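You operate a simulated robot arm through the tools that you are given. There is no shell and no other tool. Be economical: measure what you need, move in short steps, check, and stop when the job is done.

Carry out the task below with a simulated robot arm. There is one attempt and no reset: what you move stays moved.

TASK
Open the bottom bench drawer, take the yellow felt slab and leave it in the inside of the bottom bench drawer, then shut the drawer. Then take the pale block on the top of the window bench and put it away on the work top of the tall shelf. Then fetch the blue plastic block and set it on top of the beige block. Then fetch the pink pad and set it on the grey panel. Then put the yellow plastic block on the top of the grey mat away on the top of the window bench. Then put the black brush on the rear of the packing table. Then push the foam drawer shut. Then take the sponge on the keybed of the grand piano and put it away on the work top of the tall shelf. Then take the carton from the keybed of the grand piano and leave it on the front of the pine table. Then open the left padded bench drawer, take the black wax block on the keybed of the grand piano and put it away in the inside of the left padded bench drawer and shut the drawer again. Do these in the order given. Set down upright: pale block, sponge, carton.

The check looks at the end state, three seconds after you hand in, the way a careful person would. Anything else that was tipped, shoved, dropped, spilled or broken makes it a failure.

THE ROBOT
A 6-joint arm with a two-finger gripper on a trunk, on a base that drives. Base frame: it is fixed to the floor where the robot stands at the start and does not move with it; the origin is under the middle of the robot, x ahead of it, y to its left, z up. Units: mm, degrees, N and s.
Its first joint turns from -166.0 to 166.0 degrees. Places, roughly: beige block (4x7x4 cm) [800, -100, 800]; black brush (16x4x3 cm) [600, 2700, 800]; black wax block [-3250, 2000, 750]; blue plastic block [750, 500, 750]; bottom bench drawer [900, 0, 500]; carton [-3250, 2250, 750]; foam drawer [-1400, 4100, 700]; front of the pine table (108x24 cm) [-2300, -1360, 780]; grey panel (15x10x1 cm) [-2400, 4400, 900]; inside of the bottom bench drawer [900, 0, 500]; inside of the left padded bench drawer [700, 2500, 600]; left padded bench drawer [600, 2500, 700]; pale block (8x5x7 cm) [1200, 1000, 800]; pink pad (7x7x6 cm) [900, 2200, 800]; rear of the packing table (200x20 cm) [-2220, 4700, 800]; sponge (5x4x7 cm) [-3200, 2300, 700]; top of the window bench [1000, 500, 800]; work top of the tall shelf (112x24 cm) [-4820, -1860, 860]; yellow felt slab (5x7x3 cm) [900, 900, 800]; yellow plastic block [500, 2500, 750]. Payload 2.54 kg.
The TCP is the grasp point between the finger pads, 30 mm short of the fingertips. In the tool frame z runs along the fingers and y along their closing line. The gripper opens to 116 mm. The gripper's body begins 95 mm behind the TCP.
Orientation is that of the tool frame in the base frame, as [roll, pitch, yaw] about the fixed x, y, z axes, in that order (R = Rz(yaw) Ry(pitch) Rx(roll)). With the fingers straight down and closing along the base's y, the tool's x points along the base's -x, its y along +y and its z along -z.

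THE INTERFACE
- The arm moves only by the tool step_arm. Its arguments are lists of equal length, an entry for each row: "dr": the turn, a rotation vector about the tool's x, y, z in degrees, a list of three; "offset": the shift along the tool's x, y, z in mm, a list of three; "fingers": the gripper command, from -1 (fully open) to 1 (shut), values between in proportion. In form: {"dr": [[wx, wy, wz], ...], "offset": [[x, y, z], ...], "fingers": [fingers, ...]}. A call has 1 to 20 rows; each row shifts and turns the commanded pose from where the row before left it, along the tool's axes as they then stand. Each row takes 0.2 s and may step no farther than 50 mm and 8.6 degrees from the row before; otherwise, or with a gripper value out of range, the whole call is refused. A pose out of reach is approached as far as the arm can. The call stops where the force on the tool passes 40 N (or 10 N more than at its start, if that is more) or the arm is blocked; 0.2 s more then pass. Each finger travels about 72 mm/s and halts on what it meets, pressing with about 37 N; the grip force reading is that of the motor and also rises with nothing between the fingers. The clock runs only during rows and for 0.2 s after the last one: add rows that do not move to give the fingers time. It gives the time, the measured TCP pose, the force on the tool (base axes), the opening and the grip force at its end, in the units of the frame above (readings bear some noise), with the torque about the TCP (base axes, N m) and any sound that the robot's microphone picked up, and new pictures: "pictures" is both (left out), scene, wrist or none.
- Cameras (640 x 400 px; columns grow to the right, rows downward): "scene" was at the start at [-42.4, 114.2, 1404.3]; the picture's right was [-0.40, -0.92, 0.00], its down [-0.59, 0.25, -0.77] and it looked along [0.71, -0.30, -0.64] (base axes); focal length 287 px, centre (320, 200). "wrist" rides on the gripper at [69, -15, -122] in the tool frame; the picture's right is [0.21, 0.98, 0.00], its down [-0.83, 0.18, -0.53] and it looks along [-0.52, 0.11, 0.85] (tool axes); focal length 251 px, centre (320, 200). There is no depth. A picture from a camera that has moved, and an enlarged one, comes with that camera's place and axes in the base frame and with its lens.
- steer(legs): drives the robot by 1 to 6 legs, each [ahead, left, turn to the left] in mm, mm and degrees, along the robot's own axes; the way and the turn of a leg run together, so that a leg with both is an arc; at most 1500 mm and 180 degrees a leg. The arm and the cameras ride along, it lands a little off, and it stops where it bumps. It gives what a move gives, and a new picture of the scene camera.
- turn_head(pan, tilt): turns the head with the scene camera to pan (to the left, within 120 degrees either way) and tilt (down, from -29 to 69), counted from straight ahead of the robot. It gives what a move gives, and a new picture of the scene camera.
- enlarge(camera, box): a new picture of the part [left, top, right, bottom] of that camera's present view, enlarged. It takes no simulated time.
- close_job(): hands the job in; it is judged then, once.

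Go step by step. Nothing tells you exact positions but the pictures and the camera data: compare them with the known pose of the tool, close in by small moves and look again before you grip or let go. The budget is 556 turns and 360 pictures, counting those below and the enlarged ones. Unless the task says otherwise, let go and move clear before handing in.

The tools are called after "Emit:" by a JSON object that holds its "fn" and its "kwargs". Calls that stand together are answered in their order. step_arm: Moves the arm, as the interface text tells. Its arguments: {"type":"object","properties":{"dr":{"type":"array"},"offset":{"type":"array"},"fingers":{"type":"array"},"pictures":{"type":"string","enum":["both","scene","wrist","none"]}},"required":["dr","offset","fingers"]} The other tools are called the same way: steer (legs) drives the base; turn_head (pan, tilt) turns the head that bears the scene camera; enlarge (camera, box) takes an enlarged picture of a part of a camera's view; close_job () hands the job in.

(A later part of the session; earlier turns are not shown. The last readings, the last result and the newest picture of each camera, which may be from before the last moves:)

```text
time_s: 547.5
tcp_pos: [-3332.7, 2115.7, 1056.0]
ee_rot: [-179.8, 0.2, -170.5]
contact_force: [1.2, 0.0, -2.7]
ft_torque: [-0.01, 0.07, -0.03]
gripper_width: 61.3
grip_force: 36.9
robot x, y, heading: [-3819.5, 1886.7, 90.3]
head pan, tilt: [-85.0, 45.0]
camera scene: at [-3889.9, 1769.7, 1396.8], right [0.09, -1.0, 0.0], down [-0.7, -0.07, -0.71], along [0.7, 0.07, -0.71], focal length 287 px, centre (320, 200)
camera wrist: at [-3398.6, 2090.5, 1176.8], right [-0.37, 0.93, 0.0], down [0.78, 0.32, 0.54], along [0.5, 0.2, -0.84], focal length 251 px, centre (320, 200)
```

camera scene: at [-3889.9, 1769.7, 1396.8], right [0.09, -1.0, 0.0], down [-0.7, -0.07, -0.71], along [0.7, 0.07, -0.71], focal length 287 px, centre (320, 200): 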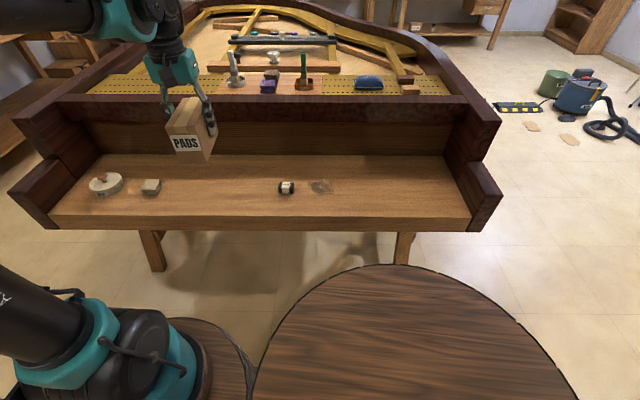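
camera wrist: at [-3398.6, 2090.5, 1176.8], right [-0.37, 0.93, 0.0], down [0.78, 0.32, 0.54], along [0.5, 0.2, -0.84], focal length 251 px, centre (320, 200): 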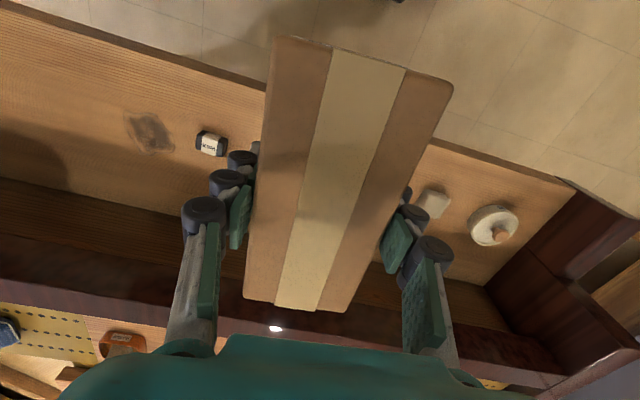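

The carton is held. I drive it to the pine table; I plan to stand north of the chair with the arm reaching over to about (-2100, -1310).

Emit:
{"fn": "steer", "kwargs": {"legs": [[-900, 0, 0], [0, 0, -90], [1000, 0, 0], [0, -1350, 0]]}}

Emit:
{"fn": "turn_head", "kwargs": {"pan": -70, "tilt": 35}}

```text
time_s: 567.0
tcp_pos: [-2662.0, -861.0, 1054.4]
ee_rot: [-179.8, 0.2, 98.3]
contact_force: [-0.3, 0.2, -1.6]
ft_torque: [0.0, -0.03, -0.02]
gripper_width: 60.9
grip_force: 37.3
robot x, y, heading: [-2879.2, -367.3, -0.8]
head pan, tilt: [-85.0, 45.0]
camera scene: at [-2993.9, -299.1, 1396.8], right [-1.0, -0.07, 0.0], down [-0.05, 0.71, -0.71], along [0.05, -0.71, -0.71], focal length 287 px, centre (320, 200)
```

scene: 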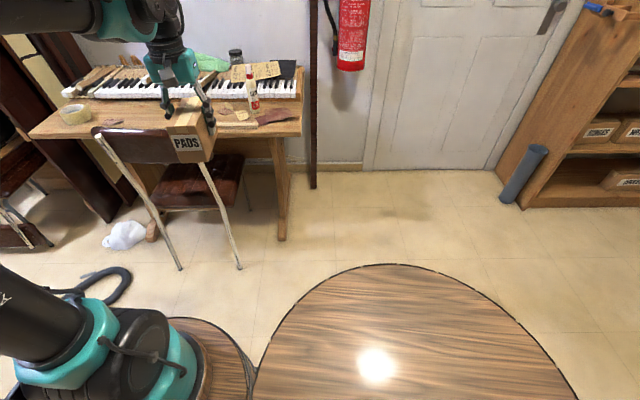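

```text
time_s: 567.8
tcp_pos: [-2661.6, -860.7, 1055.0]
ee_rot: [-179.8, 0.3, 98.3]
contact_force: [0.5, -0.2, -2.2]
ft_torque: [-0.01, 0.02, 0.03]
gripper_width: 61.0
grip_force: 36.9
robot x, y, heading: [-2880.0, -365.7, -0.6]
head pan, tilt: [-70.0, 35.0]
camera scene: at [-2970.9, -301.1, 1411.5], right [-0.94, -0.33, 0.0], down [-0.19, 0.54, -0.82], along [0.27, -0.77, -0.57], focal length 287 px, centre (320, 200)
```

scene: 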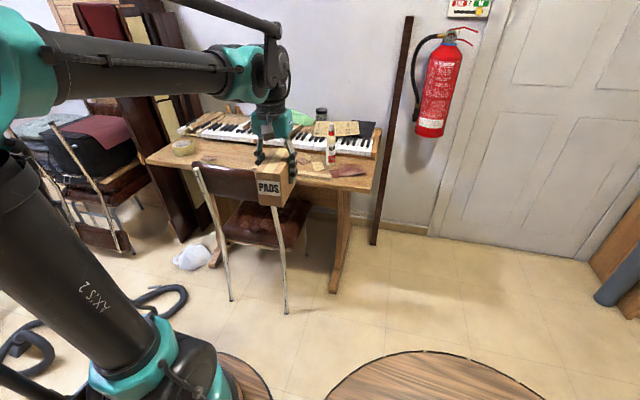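

Emit:
{"fn": "steer", "kwargs": {"legs": [[490, -320, 0.6]]}}

Emit:
{"fn": "turn_head", "kwargs": {"pan": -80, "tilt": 40}}

Emit:
{"fn": "enlarge", "kwargs": {"camera": "wrist", "box": [0, 0, 640, 400]}}

```text
time_s: 571.2
tcp_pos: [-2152.8, -1181.0, 1055.0]
ee_rot: [-179.8, 0.3, 99.6]
contact_force: [0.0, -0.7, -2.3]
ft_torque: [0.02, 0.01, 0.01]
gripper_width: 61.1
grip_force: 37.2
robot x, y, heading: [-2382.6, -691.1, 0.7]
head pan, tilt: [-70.0, 35.0]
camera scene: at [-2474.3, -629.3, 1411.6], right [-0.94, -0.35, 0.0], down [-0.2, 0.54, -0.82], along [0.29, -0.77, -0.57], focal length 287 px, centre (320, 200)
```

scene: 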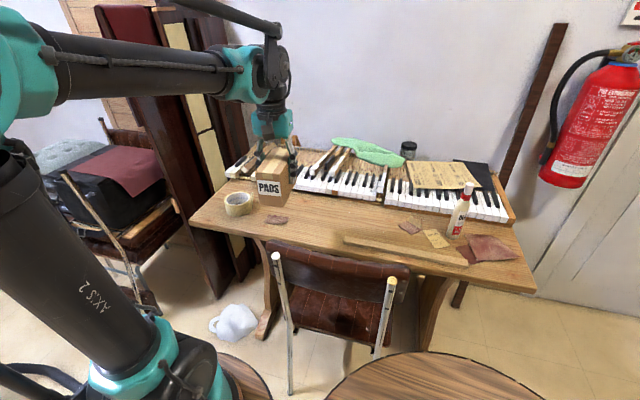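

```text
time_s: 571.9
tcp_pos: [-2151.9, -1181.0, 1055.7]
ee_rot: [-179.8, 0.3, 99.6]
contact_force: [-0.3, 0.5, -2.5]
ft_torque: [0.0, -0.02, -0.01]
gripper_width: 61.1
grip_force: 36.6
robot x, y, heading: [-2384.7, -692.9, 0.6]
head pan, tilt: [-80.0, 40.0]
camera scene: at [-2489.6, -630.4, 1404.0], right [-0.98, -0.18, 0.0], down [-0.12, 0.63, -0.77], along [0.14, -0.75, -0.64], focal length 287 px, centre (320, 200)
```

scene: 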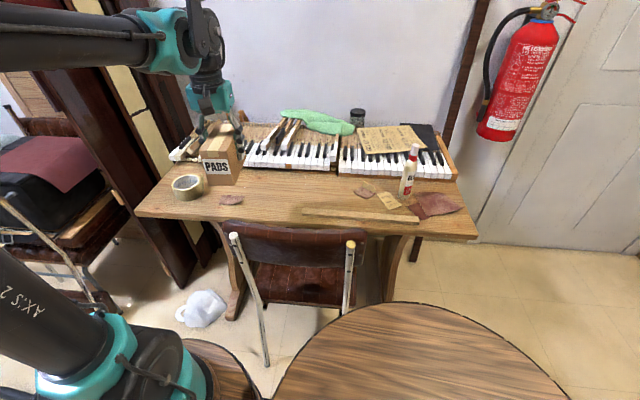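

```text
1.00 times, centred on (320, 200) of wrist (not enlarged: the box is as wide or as high as the picture)
camera zoom: at [-2177.6, -1113.7, 1176.9], right [0.93, 0.37, 0.0], down [0.32, -0.78, 0.54], along [0.2, -0.5, -0.84], focal length 251 px, centre (320, 200)
```

zoom: 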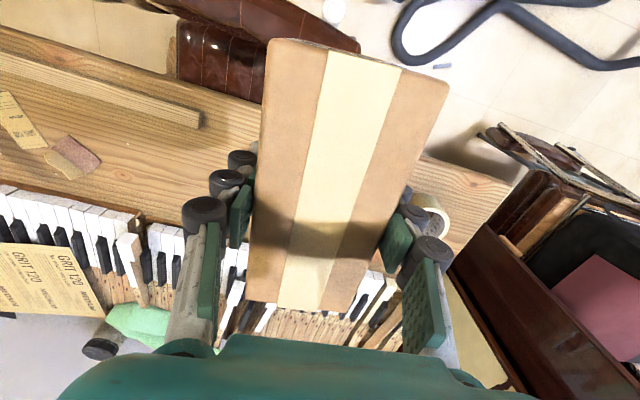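

The free spot is between the stick and the small scrap, around (-2175, -1327). I move there and lower.

Emit:
{"fn": "step_arm", "kwargs": {"dr": [[0, 0, 0], [0, 0, 0], [0, 0, 0], [0, 0, 0], [0, 0, 0]], "offset": [[-35, -12, 10], [-35, -12, 20], [-35, -12, 25], [-35, -11, 25], [0, 0, 40]], "fingers": [0.7, 0.7, 0.7, 0.7, 0.7], "pictures": "both"}}

Emit:
{"fn": "enlarge", "kwargs": {"camera": "scene", "box": [130, 90, 370, 250]}}

```text
time_s: 573.1
tcp_pos: [-2174.4, -1327.8, 937.6]
ee_rot: [-179.9, 0.3, 99.5]
contact_force: [-0.5, -0.2, -2.4]
ft_torque: [-0.06, 0.0, -0.03]
gripper_width: 60.8
grip_force: 37.1
robot x, y, heading: [-2381.0, -694.0, 0.7]
head pan, tilt: [-80.0, 40.0]
camera scene: at [-2489.7, -630.3, 1404.0], right [-0.98, -0.18, 0.0], down [-0.12, 0.63, -0.77], along [0.14, -0.75, -0.64], focal length 287 px, centre (320, 200)
camera wrist: at [-2200.0, -1260.4, 1059.1], right [0.93, 0.37, 0.0], down [0.32, -0.78, 0.54], along [0.2, -0.5, -0.84], focal length 251 px, centre (320, 200)
```

scene: 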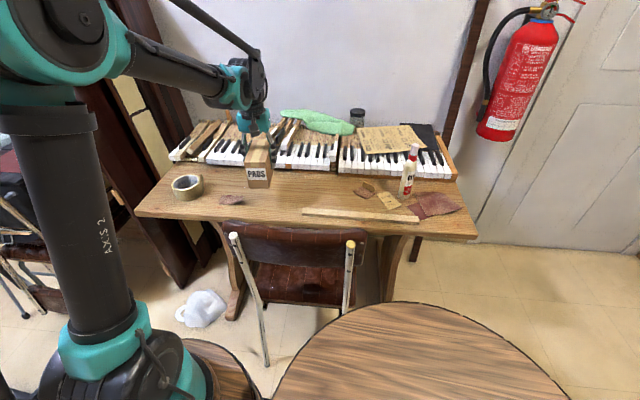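
wrist: 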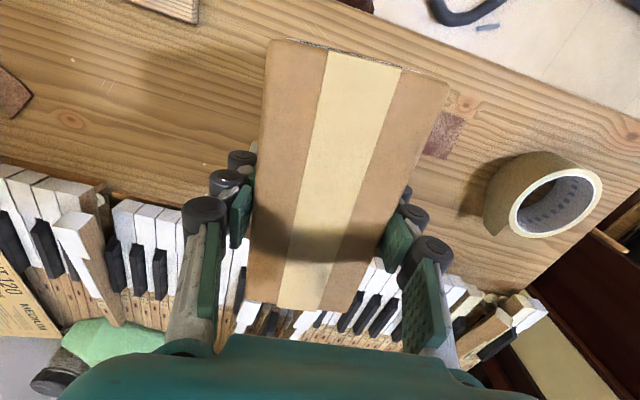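

```text
2.50 times, centred on (250, 170) of scene
camera zoom: at [-2489.7, -630.3, 1404.0], right [-0.98, -0.18, 0.0], down [-0.12, 0.63, -0.77], along [0.14, -0.75, -0.64], focal length 719 px, centre (495, 275)
```

zoom: 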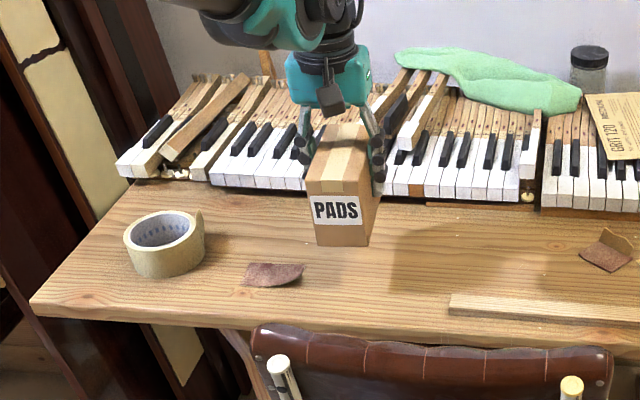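

Emit:
{"fn": "step_arm", "kwargs": {"dr": [[0, 0, 0], [0, 0, 0], [0, 0, 0], [0, 0, 0], [0, 0, 0], [0, 0, 0], [0, 0, 0], [0, 0, 0], [0, 0, 0]], "offset": [[0, 10, 30], [0, 0, 25], [0, 0, 18], [0, 0, 6], [0, 0, 5], [0, 0, 5], [0, 0, 5], [0, 0, 5], [0, 0, 5]], "fingers": [0.7, 0.7, 0.7, 0.7, 0.7, 0.7, 0.7, 0.7, 0.7], "pictures": "wrist"}}

Emit:
{"fn": "enlarge", "kwargs": {"camera": "scene", "box": [130, 90, 370, 250]}}

```text
time_s: 575.1
tcp_pos: [-2167.8, -1326.4, 833.0]
ee_rot: [-179.9, 0.5, 99.6]
contact_force: [-4.5, 1.2, 34.1]
ft_torque: [0.04, 0.18, 0.01]
gripper_width: 61.5
grip_force: 37.2
robot x, y, heading: [-2384.3, -693.3, 0.4]
head pan, tilt: [-80.0, 40.0]
camera wrist: at [-2192.0, -1258.8, 954.3], right [0.93, 0.37, 0.0], down [0.32, -0.78, 0.54], along [0.2, -0.5, -0.84], focal length 251 px, centre (320, 200)
```

wrist: 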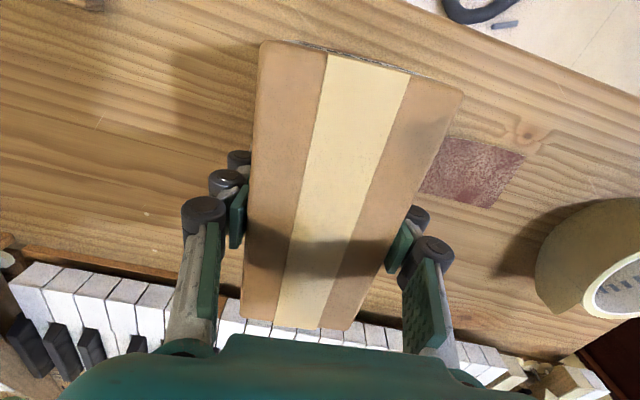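

```text
2.50 times, centred on (250, 170) of scene
camera zoom: at [-2490.2, -629.3, 1403.9], right [-0.98, -0.18, 0.0], down [-0.12, 0.63, -0.77], along [0.14, -0.75, -0.64], focal length 719 px, centre (495, 275)
```

zoom: 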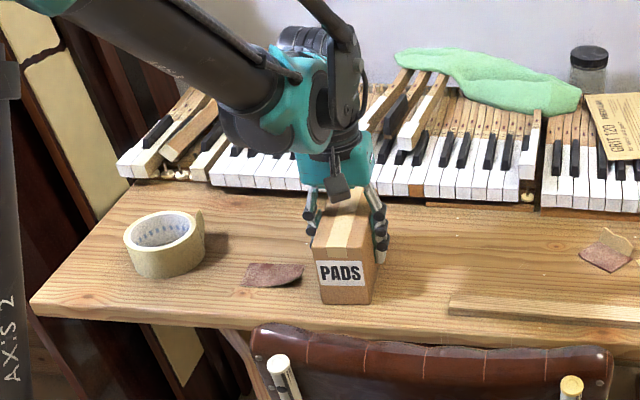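

Emit:
{"fn": "step_arm", "kwargs": {"dr": [[0, 0, 0], [0, 0, 0], [0, 0, 0], [0, 0, 0], [0, 0, 0], [0, 0, 0], [0, 0, 0]], "offset": [[0, 0, -2], [0, 0, 0], [0, 0, 0], [0, 0, -30], [0, 0, -45], [0, 0, -45], [0, 0, -45]], "fingers": [0, -0.4, -0.4, -0.4, -0.4, -0.4, -0.4], "pictures": "none"}}

Emit:
{"fn": "enlarge", "kwargs": {"camera": "scene", "box": [130, 90, 370, 250]}}

```text
time_s: 576.7
tcp_pos: [-2165.6, -1327.3, 1005.7]
ee_rot: [-179.8, 0.3, 99.6]
contact_force: [0.1, -0.1, -0.1]
ft_torque: [0.04, -0.01, 0.03]
gripper_width: 81.3
grip_force: 0.1
robot x, y, heading: [-2383.8, -694.0, 0.7]
head pan, tilt: [-80.0, 40.0]
```

```text
2.50 times, centred on (250, 170) of scene
camera zoom: at [-2489.7, -630.5, 1404.0], right [-0.98, -0.18, 0.0], down [-0.12, 0.63, -0.77], along [0.14, -0.75, -0.64], focal length 719 px, centre (495, 275)
```

zoom: 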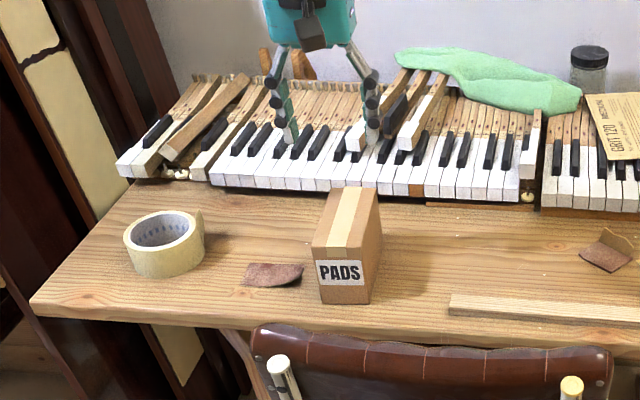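

The carton stands on the front of the pine table. Last part: open the left padded-bench drawer first. I retract, swing the arm forward (tool yaw kept at ~90°), and drive over.

Emit:
{"fn": "step_arm", "kwargs": {"dr": [[0, 0, 0], [0, 0, 0], [0, 0, 0], [0, 0, 0], [0, 0, 0], [0, 0, 0], [0, 0, 0], [0, 0, 0], [0, 0, 0], [0, 0, 0], [0, 0, 0], [0, 0, 0], [0, 0, 0], [0, 0, 0]], "offset": [[40, 0, -25], [45, 0, -20], [45, 0, -15], [45, 0, 0], [0, 48, 0], [0, 48, 0], [0, 48, 0], [0, 48, 0], [0, 48, 0], [0, 48, 0], [0, 48, 0], [0, 48, 0], [0, 48, 0], [0, 48, 0]], "fingers": [-0.4, -0.4, -0.4, -0.4, -0.4, -0.4, -0.4, -0.4, -0.4, -0.4, -0.4, -0.4, -0.4, -0.4], "pictures": "none"}}

Emit:
{"fn": "step_arm", "kwargs": {"dr": [[0, 0, 0], [0, 0, 0], [0, 0, 0], [0, 0, 0], [0, 0, 0], [0, 0, 0], [0, 0, 0], [0, 0, 0]], "offset": [[48, 0, 0], [48, 0, 0], [48, 0, 0], [48, 0, 0], [48, 0, 0], [48, 0, 0], [48, 0, 0], [30, 0, 0]], "fingers": [-0.4, -0.4, -0.4, -0.4, -0.4, -0.4, -0.4, -0.4], "pictures": "none"}}

Emit:
{"fn": "steer", "kwargs": {"legs": [[0, 1450, 0], [1480, 80, 0], [300, 0, 0]]}}

```text
time_s: 579.7
tcp_pos: [-1722.2, -1075.4, 1057.4]
ee_rot: [-179.8, 0.5, 99.4]
contact_force: [-1.2, -0.1, 0.1]
ft_torque: [-0.04, -0.02, -0.01]
gripper_width: 81.4
grip_force: 0.1
robot x, y, heading: [-2381.9, -693.7, 0.7]
head pan, tilt: [-80.0, 40.0]
```

```text
time_s: 581.5
tcp_pos: [-1779.8, -710.4, 1051.9]
ee_rot: [-179.8, 0.4, 99.5]
contact_force: [0.4, -1.3, 0.4]
ft_torque: [0.03, -0.01, 0.04]
gripper_width: 81.3
grip_force: 0.1
robot x, y, heading: [-2382.3, -697.3, 0.6]
head pan, tilt: [-80.0, 40.0]
```

```text
time_s: 597.3
tcp_pos: [-29.6, 862.6, 1051.4]
ee_rot: [-179.9, 0.4, 99.8]
contact_force: [-0.2, -0.4, 1.0]
ft_torque: [0.02, 0.01, -0.02]
gripper_width: 81.3
grip_force: 0.1
robot x, y, heading: [-635.2, 878.1, 0.8]
head pan, tilt: [-80.0, 40.0]
camera scene: at [-740.7, 940.0, 1404.0], right [-0.98, -0.19, 0.0], down [-0.12, 0.63, -0.77], along [0.14, -0.75, -0.64], focal length 287 px, centre (320, 200)
```

scene: 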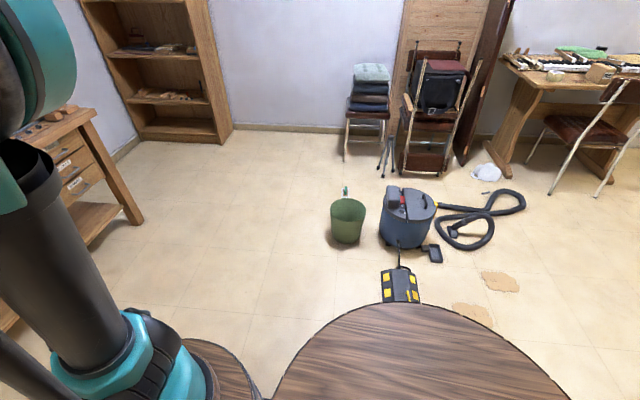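

Emit:
{"fn": "steer", "kwargs": {"legs": [[80, 1400, 0], [0, 200, 0]]}}

Emit:
{"fn": "turn_head", "kwargs": {"pan": 10, "tilt": 40}}

Emit:
{"fn": "enlarge", "kwargs": {"camera": "scene", "box": [260, 120, 480, 270]}}

```text
time_s: 605.5
tcp_pos: [44.5, 2449.5, 1052.8]
ee_rot: [-179.7, 0.3, 98.7]
contact_force: [0.1, 0.2, -0.2]
ft_torque: [-0.03, 0.0, 0.0]
gripper_width: 81.1
grip_force: 0.1
robot x, y, heading: [-554.3, 2477.2, -0.5]
head pan, tilt: [-80.0, 40.0]
camera scene: at [-663.0, 2540.6, 1404.0], right [-0.99, -0.17, 0.0], down [-0.11, 0.63, -0.77], along [0.13, -0.76, -0.64], focal length 287 px, centre (320, 200)
```

scene: 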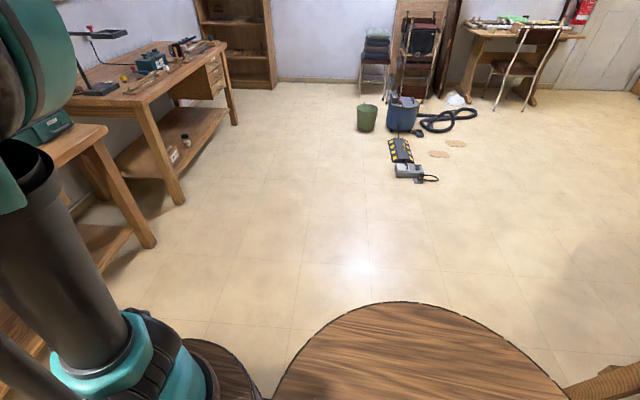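

```text
time_s: 607.1
tcp_pos: [46.4, 2449.2, 1052.0]
ee_rot: [-179.8, 0.3, 98.8]
contact_force: [-0.7, -0.2, -0.3]
ft_torque: [-0.03, 0.02, -0.01]
gripper_width: 81.2
grip_force: 0.1
robot x, y, heading: [-557.5, 2475.0, -0.2]
head pan, tilt: [10.0, 40.0]
camera scene: at [-593.4, 2638.6, 1404.0], right [0.17, -0.99, 0.0], down [-0.63, -0.11, -0.77], along [0.76, 0.13, -0.64], focal length 287 px, centre (320, 200)
```

scene: 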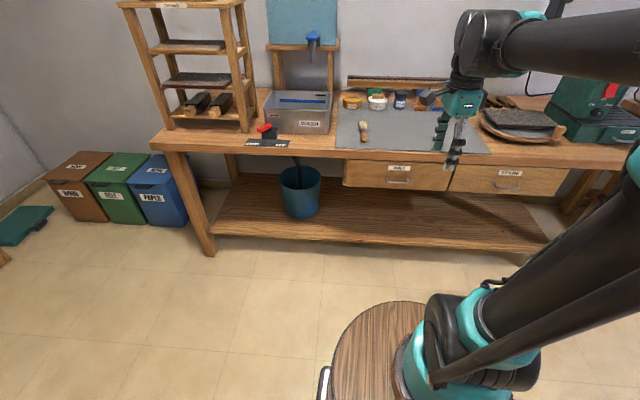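

```text
2.67 times, centred on (370, 195) of scene
camera zoom: at [-593.4, 2638.6, 1404.0], right [0.17, -0.99, 0.0], down [-0.63, -0.11, -0.77], along [0.76, 0.13, -0.64], focal length 766 px, centre (187, 213)
```

zoom: 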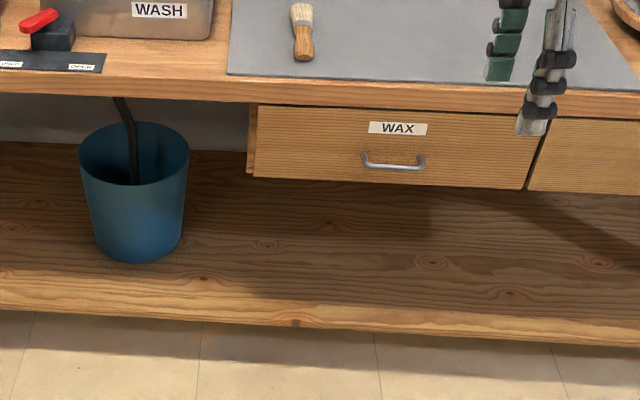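

The WAX handle bar is at roughly (465, 2478, 666). I tilt the tool 55° (closing plane vertical) and approach partway to look.

Emit:
{"fn": "step_arm", "kwargs": {"dr": [[-7.9, 0, 0], [-7.9, 0, 0], [-7.9, 0, 0], [-7.9, 0, 0], [-7.9, 0, 0], [-7.9, 0, 0], [-7.9, 0, 0], [0, 0, 0], [0, 0, 0], [0, 0, 0], [0, 0, 0], [0, 0, 0], [0, 0, 0], [0, 0, 0], [0, 0, 0]], "offset": [[0, 0, 0], [0, 0, 0], [0, 0, 0], [0, 0, 0], [0, 0, 0], [0, 0, 0], [0, 0, 0], [-3, -8, 45], [-3, -8, 45], [-3, -8, 45], [-3, -8, 45], [-3, -8, 45], [-3, -8, 45], [-3, -8, 45], [-3, -8, 45]], "fingers": [-0.3, -0.3, -0.3, -0.3, -0.3, -0.3, -0.3, -0.3, -0.3, -0.3, -0.3, -0.3, -0.3, -0.3, -0.3], "pictures": "both"}}

```text
time_s: 610.4
tcp_pos: [305.5, 2464.1, 793.8]
ee_rot: [124.9, 0.3, 98.7]
contact_force: [-0.6, 0.7, 0.6]
ft_torque: [0.02, 0.02, -0.01]
gripper_width: 75.6
grip_force: 0.1
robot x, y, heading: [-556.7, 2475.8, -0.5]
head pan, tilt: [10.0, 40.0]
camera scene: at [-593.7, 2638.7, 1404.0], right [0.17, -0.99, 0.0], down [-0.63, -0.11, -0.77], along [0.76, 0.13, -0.64], focal length 287 px, centre (320, 200)
camera wrist: at [187.7, 2517.7, 851.0], right [0.52, 0.3, 0.8], down [-0.21, -0.86, 0.46], along [0.83, -0.4, -0.39], focal length 251 px, centre (320, 200)
```

scene: 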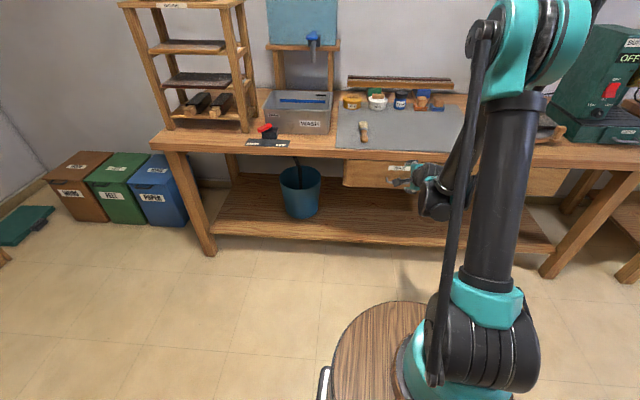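
wrist: 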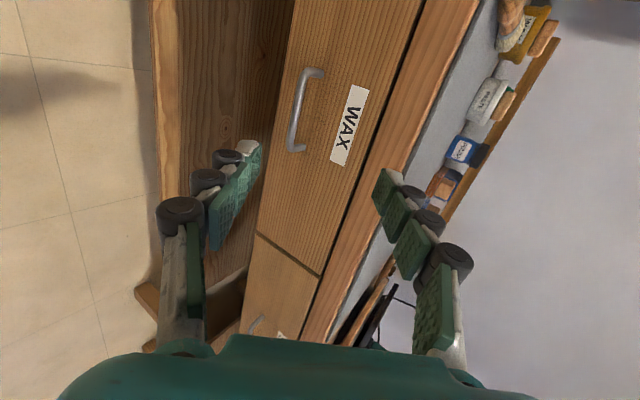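

Emit:
{"fn": "step_arm", "kwargs": {"dr": [[0, 0, 0], [0, 0, 0], [0, 0, 0]], "offset": [[0, -12, 30], [0, -12, 32], [0, -12, 32]], "fingers": [0, 0, 0], "pictures": "wrist"}}

```text
time_s: 611.1
tcp_pos: [368.6, 2473.1, 717.7]
ee_rot: [124.9, 0.5, 98.7]
contact_force: [0.2, 0.9, 0.2]
ft_torque: [0.0, 0.0, -0.02]
gripper_width: 58.1
grip_force: 0.0
out of reach, approached as far as the arm can: row 3
robot x, y, heading: [-560.4, 2473.3, -0.2]
head pan, tilt: [10.0, 40.0]
camera wrist: at [251.6, 2526.5, 774.3], right [0.52, 0.3, 0.8], down [-0.21, -0.86, 0.46], along [0.83, -0.4, -0.39], focal length 251 px, centre (320, 200)
```

wrist: 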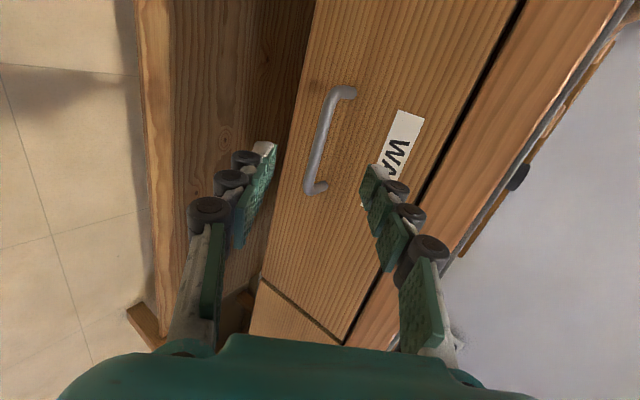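

The bar triangulates to (441, 2484, 668), right on the tool axis ~89 mm ahead. Advance.

Emit:
{"fn": "step_arm", "kwargs": {"dr": [[0, 0, 0], [0, 0, 0], [0, 0, 0]], "offset": [[0, 0, 20], [0, 0, 17], [0, 0, 13]], "fingers": [0.2, 0.2, 0.2], "pictures": "wrist"}}

```text
time_s: 612.0
tcp_pos: [407.7, 2478.5, 688.4]
ee_rot: [124.9, 0.3, 98.7]
contact_force: [0.2, -0.1, -0.1]
ft_torque: [0.01, -0.02, 0.02]
gripper_width: 46.6
grip_force: 0.0
robot x, y, heading: [-557.4, 2476.0, -0.4]
head pan, tilt: [10.0, 40.0]
camera wrist: at [292.5, 2532.3, 745.6], right [0.52, 0.3, 0.8], down [-0.21, -0.86, 0.46], along [0.83, -0.4, -0.39], focal length 251 px, centre (320, 200)
```

wrist: 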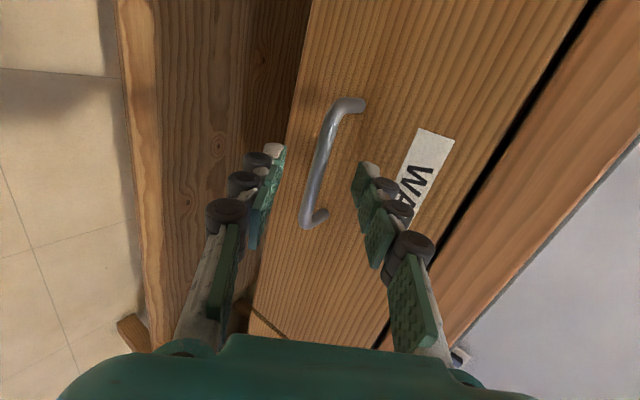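

Emit:
{"fn": "step_arm", "kwargs": {"dr": [[0, 0, 0], [0, 0, 0], [0, 0, 0]], "offset": [[0, 0, 12], [0, 1, 10], [0, 0, 8]], "fingers": [0.25, 0.25, 0.25], "pictures": "wrist"}}

```text
time_s: 612.8
tcp_pos: [432.8, 2479.2, 671.6]
ee_rot: [124.9, 0.3, 98.7]
contact_force: [-1.8, 0.2, 1.1]
ft_torque: [-0.04, -0.03, -0.06]
gripper_width: 46.2
grip_force: 0.0
robot x, y, heading: [-559.9, 2474.8, -0.3]
head pan, tilt: [10.0, 40.0]
camera wrist: at [315.8, 2533.3, 729.5], right [0.52, 0.3, 0.8], down [-0.21, -0.86, 0.46], along [0.83, -0.4, -0.39], focal length 251 px, centre (320, 200)
```

wrist: 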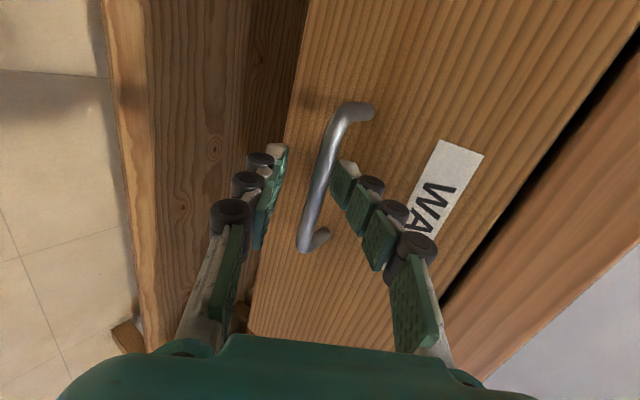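

Emit:
{"fn": "step_arm", "kwargs": {"dr": [[0, 0, 0], [0, 0, 0], [0, 0, 0], [0, 0, 0]], "offset": [[0, 0, 0], [0, 0, 0], [0, 0, 0], [0, 0, 0]], "fingers": [0.6, 1, 1, 1], "pictures": "wrist"}}

```text
time_s: 613.8
tcp_pos: [432.1, 2479.8, 670.7]
ee_rot: [125.0, 0.3, 98.6]
contact_force: [-12.4, -1.0, -20.7]
ft_torque: [0.72, 0.09, -0.46]
gripper_width: 7.7
grip_force: 34.8
robot x, y, heading: [-554.3, 2476.7, -0.2]
head pan, tilt: [10.0, 40.0]
camera wrist: at [315.6, 2533.3, 728.9], right [0.52, 0.3, 0.8], down [-0.21, -0.86, 0.46], along [0.83, -0.4, -0.39], focal length 251 px, centre (320, 200)
```

wrist: 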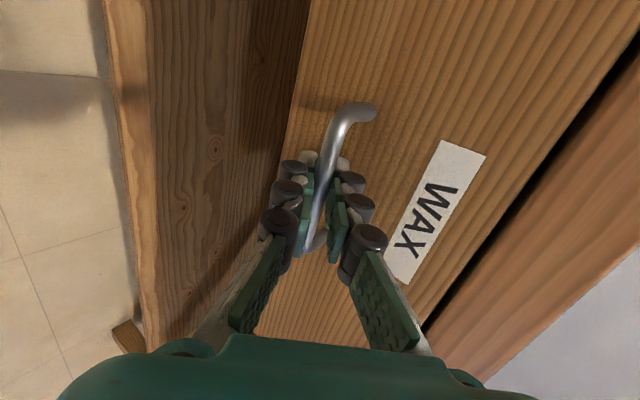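

Emit:
{"fn": "steer", "kwargs": {"legs": [[-60, -7, 0]]}}

Emit:
{"fn": "enlarge", "kwargs": {"camera": "wrist", "box": [0, 0, 640, 400]}}

```text
time_s: 614.7
tcp_pos: [371.9, 2474.9, 671.1]
ee_rot: [124.7, 0.3, 98.7]
contact_force: [-0.9, 18.0, -24.3]
ft_torque: [0.61, 0.05, -0.35]
gripper_width: 7.6
grip_force: 35.6
robot x, y, heading: [-619.9, 2468.9, -0.3]
head pan, tilt: [10.0, 40.0]
camera scene: at [-652.7, 2632.8, 1404.0], right [0.17, -0.99, 0.0], down [-0.63, -0.11, -0.77], along [0.75, 0.13, -0.64], focal length 287 px, centre (320, 200)
```

scene: 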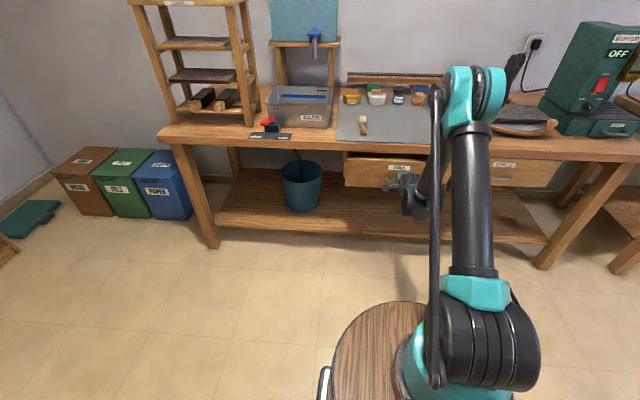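

```text
1.00 times, centred on (320, 200) of wrist (not enlarged: the box is as wide or as high as the picture)
camera zoom: at [255.7, 2527.9, 728.9], right [0.52, 0.3, 0.8], down [-0.2, -0.86, 0.46], along [0.83, -0.4, -0.39], focal length 251 px, centre (320, 200)
```

zoom: 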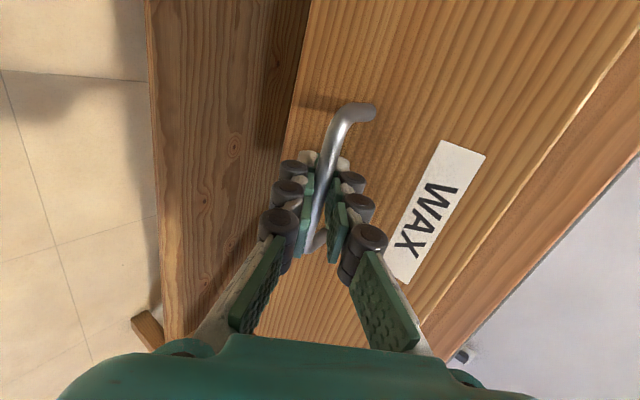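

The drawer follows. Continue pulling with slightly less sideways drift.

Emit:
{"fn": "steer", "kwargs": {"legs": [[-50, 3, 0]]}}

Emit:
{"fn": "steer", "kwargs": {"legs": [[-45, 0, 0]]}}

Emit:
{"fn": "enlarge", "kwargs": {"camera": "wrist", "box": [0, 0, 640, 400]}}

```text
time_s: 615.8
tcp_pos: [325.3, 2470.8, 671.7]
ee_rot: [125.0, 0.2, 98.2]
contact_force: [1.1, 1.0, -0.2]
ft_torque: [0.21, 0.02, -0.45]
gripper_width: 7.1
grip_force: 34.5
robot x, y, heading: [-666.3, 2469.7, -0.8]
head pan, tilt: [10.0, 40.0]
stopped in leg 1: the force on the tool passed its limit at 44 N (the readings are from after the stop); the commanded pose is now the measured one
camera scene: at [-700.8, 2635.1, 1404.0], right [0.17, -0.99, 0.0], down [-0.63, -0.11, -0.77], along [0.76, 0.13, -0.64], focal length 287 px, centre (320, 200)
```

scene: 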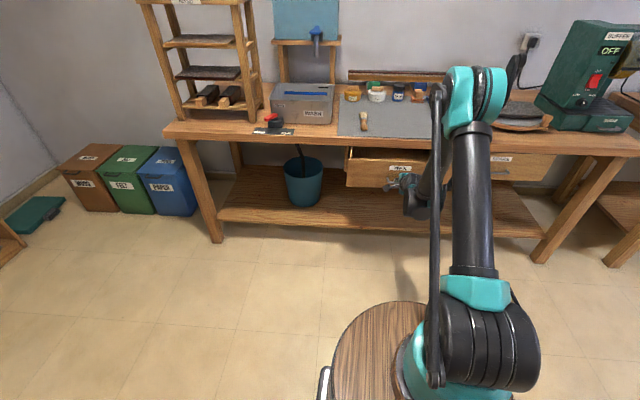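

```text
time_s: 616.7
tcp_pos: [278.4, 2466.7, 671.3]
ee_rot: [125.0, 0.3, 98.0]
contact_force: [4.5, -36.5, -2.0]
ft_torque: [0.39, 0.09, -0.69]
gripper_width: 6.6
grip_force: 34.5
robot x, y, heading: [-713.3, 2471.3, -0.5]
head pan, tilt: [10.0, 40.0]
camera scene: at [-746.7, 2634.2, 1404.1], right [0.16, -0.99, 0.0], down [-0.63, -0.1, -0.77], along [0.76, 0.13, -0.64], focal length 287 px, centre (320, 200)
```

scene: 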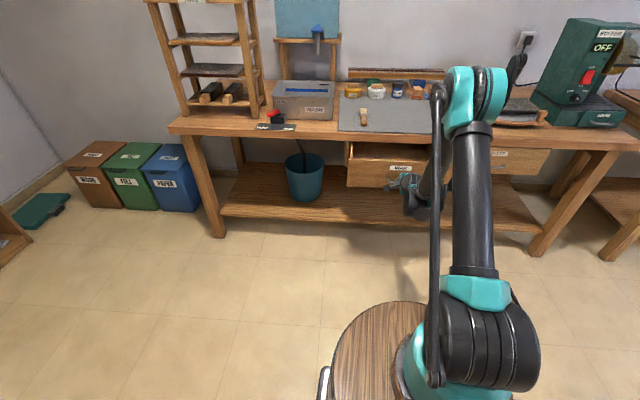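

```text
1.00 times, centred on (320, 200) of wrist (not enlarged: the box is as wide or as high as the picture)
camera zoom: at [162.6, 2521.6, 728.8], right [0.52, 0.3, 0.8], down [-0.22, -0.86, 0.46], along [0.82, -0.41, -0.39], focal length 251 px, centre (320, 200)
```

zoom: 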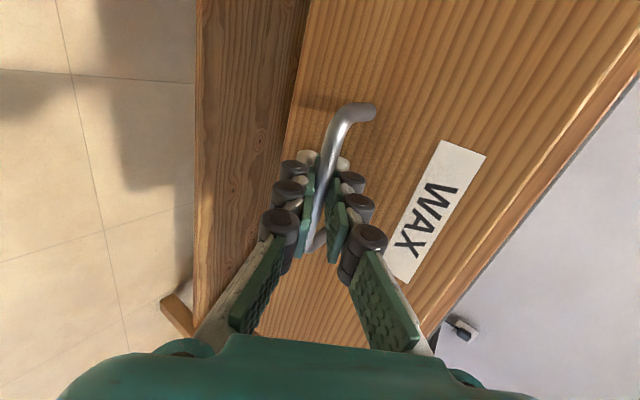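

Emit:
{"fn": "steer", "kwargs": {"legs": [[-30, -6, 0]]}}

Emit:
{"fn": "enlarge", "kwargs": {"camera": "scene", "box": [320, 110, 480, 210]}}

```text
time_s: 617.5
tcp_pos: [248.5, 2463.7, 671.3]
ee_rot: [124.9, 0.4, 98.2]
contact_force: [0.1, 19.5, -2.7]
ft_torque: [0.69, 0.1, -0.57]
gripper_width: 7.1
grip_force: 35.6
robot x, y, heading: [-740.9, 2469.5, -0.3]
head pan, tilt: [10.0, 40.0]
camera scene: at [-777.3, 2630.0, 1404.0], right [0.17, -0.99, 0.0], down [-0.63, -0.11, -0.77], along [0.76, 0.13, -0.64], focal length 287 px, centre (320, 200)
```

scene: 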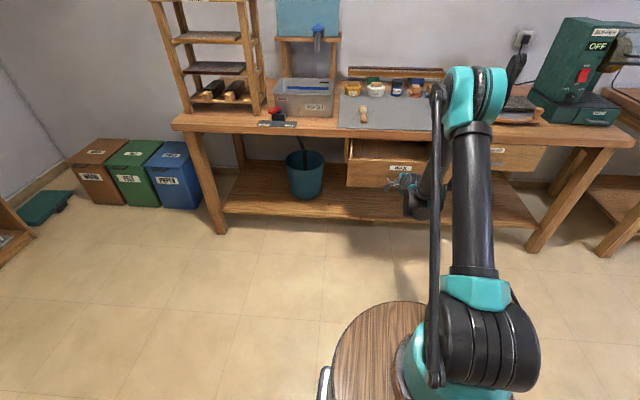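

```text
4.00 times, centred on (400, 160) of scene
camera zoom: at [-777.3, 2630.0, 1404.0], right [0.17, -0.99, 0.0], down [-0.63, -0.11, -0.77], along [0.76, 0.13, -0.64], focal length 1150 px, centre (0, 360)
```

zoom: 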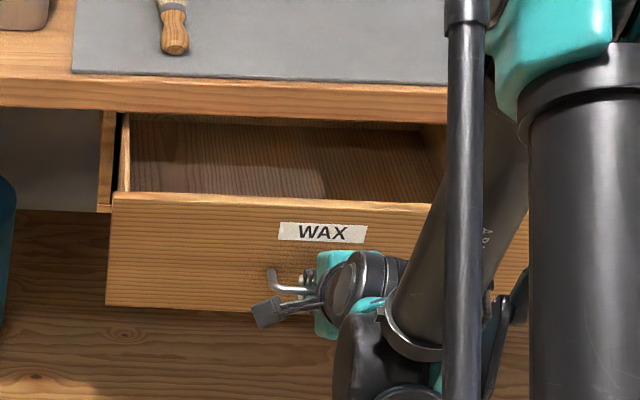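

The drawer is open ~185 mm and empty. I release, retreat and raise.

Emit:
{"fn": "step_arm", "kwargs": {"dr": [[0, 0, 0], [0, 0, 0], [0, 0, 0], [0, 0, 0], [0, 0, 0], [0, 0, 0], [0, 0, 0], [0, 0, 0], [8, 0, 0], [8, 0, 0], [8, 0, 0], [8, 0, 0], [8, 0, 0], [8, 0, 0], [7, 0, 0]], "offset": [[0, 0, 0], [0, 0, 0], [0, 0, -15], [0, 0, -20], [0, 0, -25], [0, 30, -35], [0, 36, -30], [0, 36, -30], [0, 20, -40], [0, 20, -40], [0, 0, -40], [0, 0, -40], [0, 0, -40], [0, 0, -30], [0, 0, -30]], "fingers": [0.3, 0.3, 0.3, 0.3, 0.3, 0, -0.5, -1, -1, -1, -1, -1, -1, -1, -1], "pictures": "scene"}}

```text
time_s: 620.7
tcp_pos: [69.9, 2442.5, 1083.9]
ee_rot: [-179.8, 0.4, 98.2]
contact_force: [-0.2, 0.2, -0.4]
ft_torque: [-0.01, -0.06, 0.0]
gripper_width: 115.8
grip_force: 0.2
robot x, y, heading: [-746.5, 2468.1, -0.6]
head pan, tilt: [10.0, 40.0]
camera scene: at [-777.6, 2629.5, 1404.0], right [0.17, -0.99, 0.0], down [-0.63, -0.11, -0.77], along [0.76, 0.13, -0.64], focal length 287 px, centre (320, 200)
```

scene: 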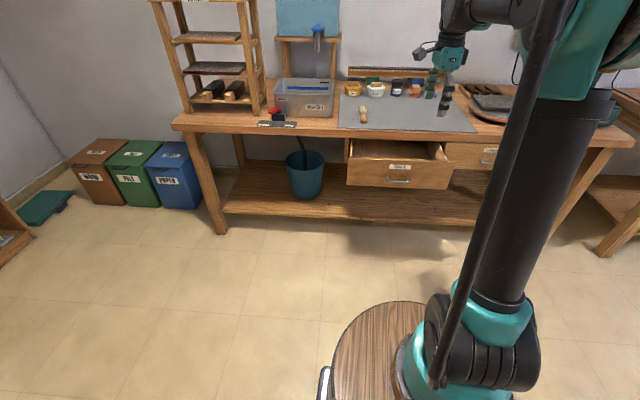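

Now the wax block. I turn the tool back to its normal yaw, retract, and drive around the north side to the keybed.

Emit:
{"fn": "step_arm", "kwargs": {"dr": [[0, 0, 0], [0, 0, 0], [0, 0, 0], [0, 0, 0], [0, 0, 0], [0, 0, -8.5], [0, 0, -8.5], [0, 0, -8.5], [0, 0, -8.5], [0, 0, -8.5], [0, 0, -8.5], [0, 0, -8.5], [0, 0, -8.5], [0, 0, -8.5], [0, 0, -5.5]], "offset": [[0, -45, 0], [0, -45, 0], [0, -45, 0], [0, -45, 0], [0, -45, 0], [0, 0, 0], [0, 0, 0], [0, 0, 0], [0, 0, 0], [0, 0, 0], [0, 0, 0], [0, 0, 0], [0, 0, 0], [0, 0, 0], [0, 0, 0]], "fingers": [-1, -1, -1, -1, -1, -1, -1, -1, -1, -1, -1, -1, -1, -1, -1], "pictures": "none"}}

Emit:
{"fn": "steer", "kwargs": {"legs": [[0, 1000, 0.6], [-1450, 0, 0], [-1450, 0, 0], [-160, 0, 0], [0, 0, -90]]}}

```text
time_s: 623.9
tcp_pos: [-152.0, 2408.3, 1083.8]
ee_rot: [-179.7, 0.0, -179.7]
contact_force: [-0.4, -0.3, -0.8]
ft_torque: [-0.02, 0.02, 0.02]
gripper_width: 116.0
grip_force: 0.0
robot x, y, heading: [-742.2, 2468.1, -0.6]
head pan, tilt: [10.0, 40.0]
```

```text
time_s: 647.7
tcp_pos: [-3903.5, 2884.4, 1085.3]
ee_rot: [-179.6, 0.1, 91.1]
contact_force: [-0.1, -0.3, -0.1]
ft_torque: [0.0, 0.0, 0.02]
gripper_width: 115.9
grip_force: 0.1
robot x, y, heading: [-3855.0, 3476.0, -89.4]
head pan, tilt: [10.0, 40.0]
camera scene: at [-3691.2, 3512.6, 1404.0], right [-0.98, -0.18, 0.0], down [-0.12, 0.63, -0.77], along [0.14, -0.75, -0.64], focal length 287 px, centre (320, 200)
```

scene: 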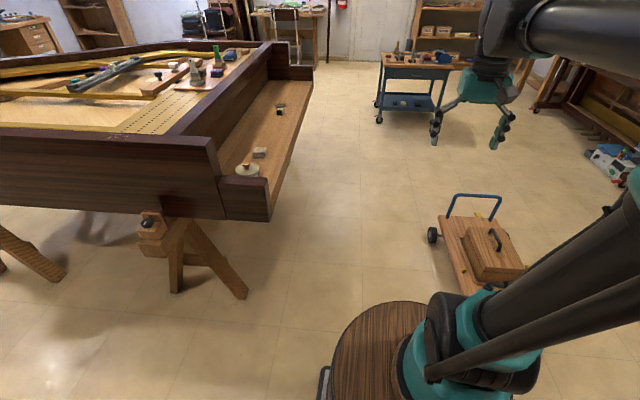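

Emit:
{"fn": "steer", "kwargs": {"legs": [[1150, 40, -0.6]]}}

Emit:
{"fn": "step_arm", "kwargs": {"dr": [[0, 0, -6], [0, 0, -6], [0, 0, -6], [0, 0, -6], [0, 0, -6], [0, 0, -6], [0, 0, -6], [0, 0, -6], [0, 0, -6], [0, 0, -6], [0, 0, -6], [0, 0, -6], [0, 0, -6], [0, 0, -6], [0, 0, -6]], "offset": [[-8, 35, 0], [-8, 36, 0], [-8, 37, 0], [-8, 38, 0], [-8, 39, 0], [-8, 40, 0], [-8, 40, 0], [-8, 41, 0], [-8, 42, 0], [-8, 43, 0], [-8, 43, 0], [-8, 44, 0], [-8, 45, 0], [-8, 45, 0], [-8, 45, 0]], "fingers": [-1, -1, -1, -1, -1, -1, -1, -1, -1, -1, -1, -1, -1, -1, -1], "pictures": "wrist"}}

Emit:
{"fn": "turn_head", "kwargs": {"pan": 75, "tilt": 45}}

```text
time_s: 653.4
tcp_pos: [-3874.1, 1775.0, 1086.4]
ee_rot: [-179.6, 0.1, 90.2]
contact_force: [0.3, 0.2, -0.4]
ft_torque: [0.0, 0.03, 0.04]
gripper_width: 116.1
grip_force: 0.1
robot x, y, heading: [-3815.5, 2367.5, -90.5]
head pan, tilt: [10.0, 40.0]
camera scene: at [-3651.6, 2398.9, 1404.0], right [-0.99, -0.16, 0.0], down [-0.11, 0.63, -0.77], along [0.13, -0.76, -0.64], focal length 287 px, centre (320, 200)
```

scene: 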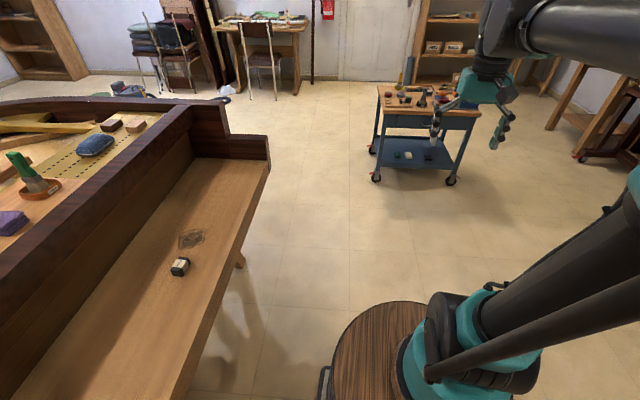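

```text
time_s: 656.6
tcp_pos: [-3404.4, 2084.6, 1084.1]
ee_rot: [-179.9, -0.4, -179.7]
contact_force: [-1.5, 0.3, 0.1]
ft_torque: [-0.02, 0.0, 0.03]
gripper_width: 115.9
grip_force: 0.1
robot x, y, heading: [-3816.0, 2367.1, -90.2]
head pan, tilt: [10.0, 40.0]
camera wrist: at [-3471.8, 2070.2, 1207.1], right [-0.22, 0.98, 0.0], down [0.83, 0.19, 0.53], along [0.52, 0.11, -0.85], focal length 251 px, centre (320, 200)
```

wrist: 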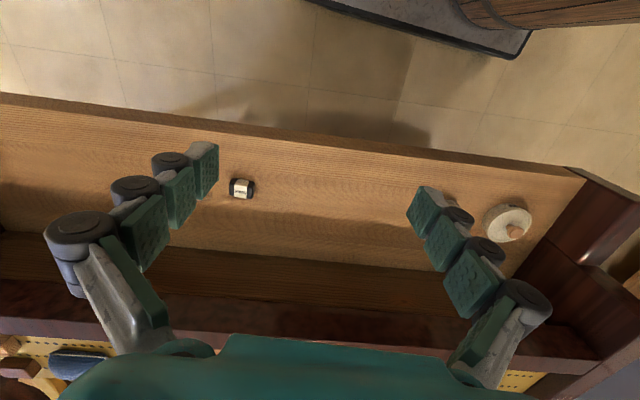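

```text
time_s: 658.0
tcp_pos: [-3404.4, 2083.6, 1084.1]
ee_rot: [-179.8, -0.5, -180.0]
contact_force: [0.0, 0.4, -0.5]
ft_torque: [0.0, -0.01, -0.04]
gripper_width: 115.8
grip_force: 0.1
robot x, y, heading: [-3817.0, 2367.1, -90.7]
head pan, tilt: [75.0, 45.0]
camera scene: at [-3587.2, 2461.0, 1396.7], right [-0.27, -0.96, 0.0], down [-0.68, 0.19, -0.71], along [0.68, -0.19, -0.71], focal length 287 px, centre (320, 200)
```

scene: 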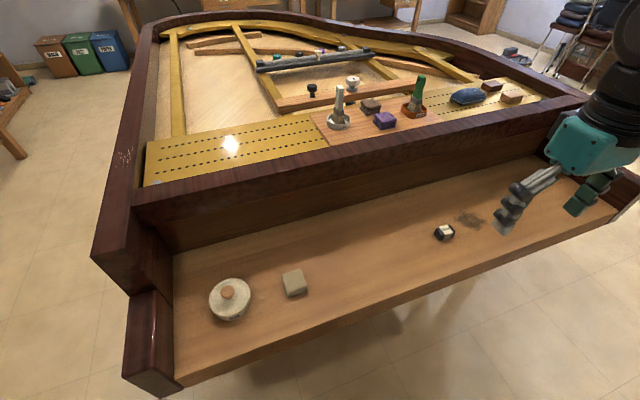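

Emit:
{"fn": "step_arm", "kwargs": {"dr": [[0, 0, 0], [0, 0, 0], [0, 0, 0], [0, 0, 0], [0, 0, 0], [0, 0, 0], [0, 0, 0]], "offset": [[-34, -18, 25], [-34, -18, 30], [-34, -18, 30], [-34, -18, 30], [-34, -18, 30], [-34, -19, 30], [-28, -18, 35]], "fingers": [-0.5, -0.5, -0.5, -0.5, -0.5, -0.5, -0.5], "pictures": "wrist"}}

Emit:
{"fn": "enlarge", "kwargs": {"camera": "wrist", "box": [220, 80, 420, 210]}}

```text
time_s: 659.6
tcp_pos: [-3171.6, 1957.1, 870.2]
ee_rot: [-179.9, -0.4, -180.0]
contact_force: [-0.3, 0.6, 0.0]
ft_torque: [-0.02, -0.06, 0.0]
gripper_width: 87.0
grip_force: 0.1
robot x, y, heading: [-3813.7, 2366.2, -90.7]
head pan, tilt: [75.0, 45.0]
camera wrist: at [-3239.6, 1943.0, 992.2], right [-0.22, 0.98, 0.0], down [0.83, 0.18, 0.53], along [0.52, 0.11, -0.85], focal length 251 px, centre (320, 200)
```

wrist: 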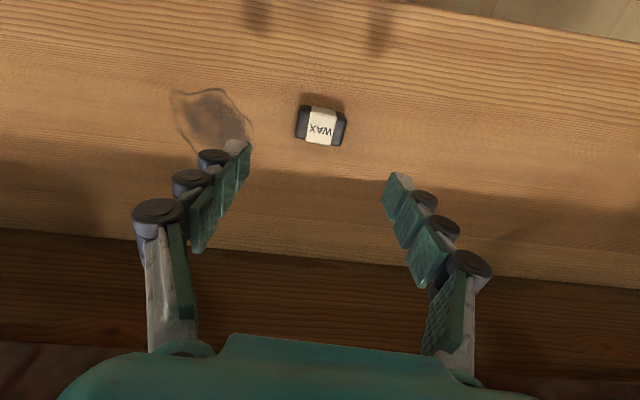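

```text
3.08 times, centred on (320, 145) of wrist
camera zoom: at [-3239.6, 1943.0, 992.2], right [-0.22, 0.98, 0.0], down [0.83, 0.18, 0.53], along [0.52, 0.11, -0.85], focal length 774 px, centre (320, 369)
```

zoom: 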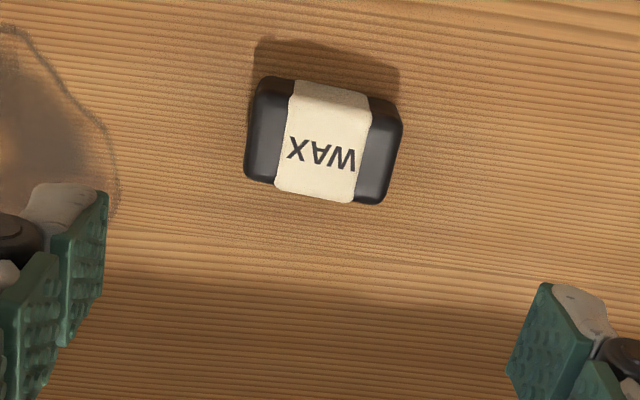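

Emit:
{"fn": "step_arm", "kwargs": {"dr": [[0, 0, -6], [0, 0, 0], [0, 0, 0], [0, 0, 0]], "offset": [[-8, 3, 30], [0, 0, 35], [0, 0, 30], [0, 0, 20]], "fingers": [-0.4, -0.4, -0.4, -0.4], "pictures": "wrist"}}

Emit:
{"fn": "enlarge", "kwargs": {"camera": "scene", "box": [380, 170, 540, 280]}}

```text
time_s: 660.6
tcp_pos: [-3169.1, 1956.6, 757.7]
ee_rot: [-179.8, -0.4, -173.9]
contact_force: [0.1, -0.1, 0.0]
ft_torque: [0.01, -0.02, 0.0]
gripper_width: 80.9
grip_force: 0.1
robot x, y, heading: [-3816.4, 2366.0, -90.7]
head pan, tilt: [75.0, 45.0]
camera wrist: at [-3233.8, 1936.4, 879.7], right [-0.32, 0.95, 0.0], down [0.81, 0.27, 0.53], along [0.5, 0.17, -0.85], focal length 251 px, centre (320, 200)
```

wrist: 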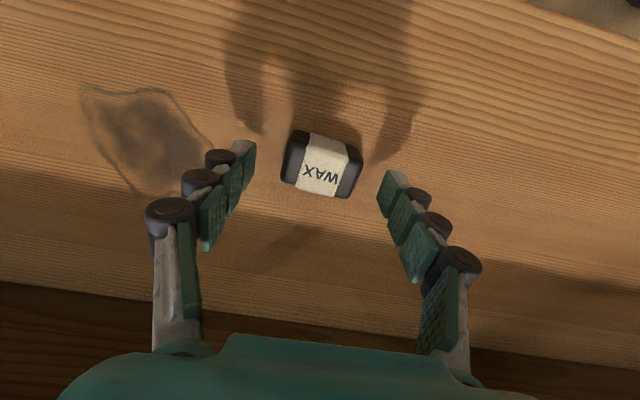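

```text
3.64 times, centred on (460, 225) of scene
camera zoom: at [-3587.1, 2461.0, 1396.7], right [-0.27, -0.96, 0.0], down [-0.68, 0.19, -0.71], along [0.68, -0.19, -0.71], focal length 1045 px, centre (-189, 109)
```

zoom: 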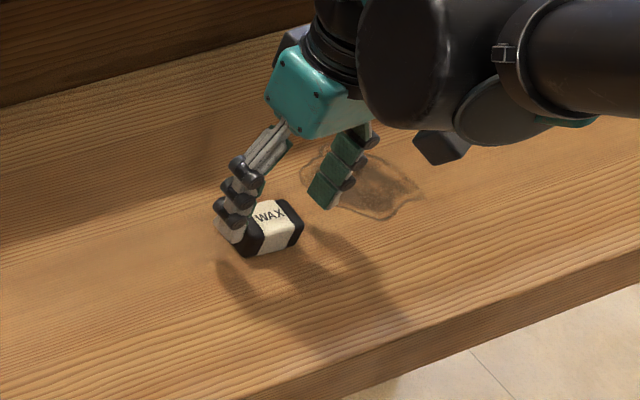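

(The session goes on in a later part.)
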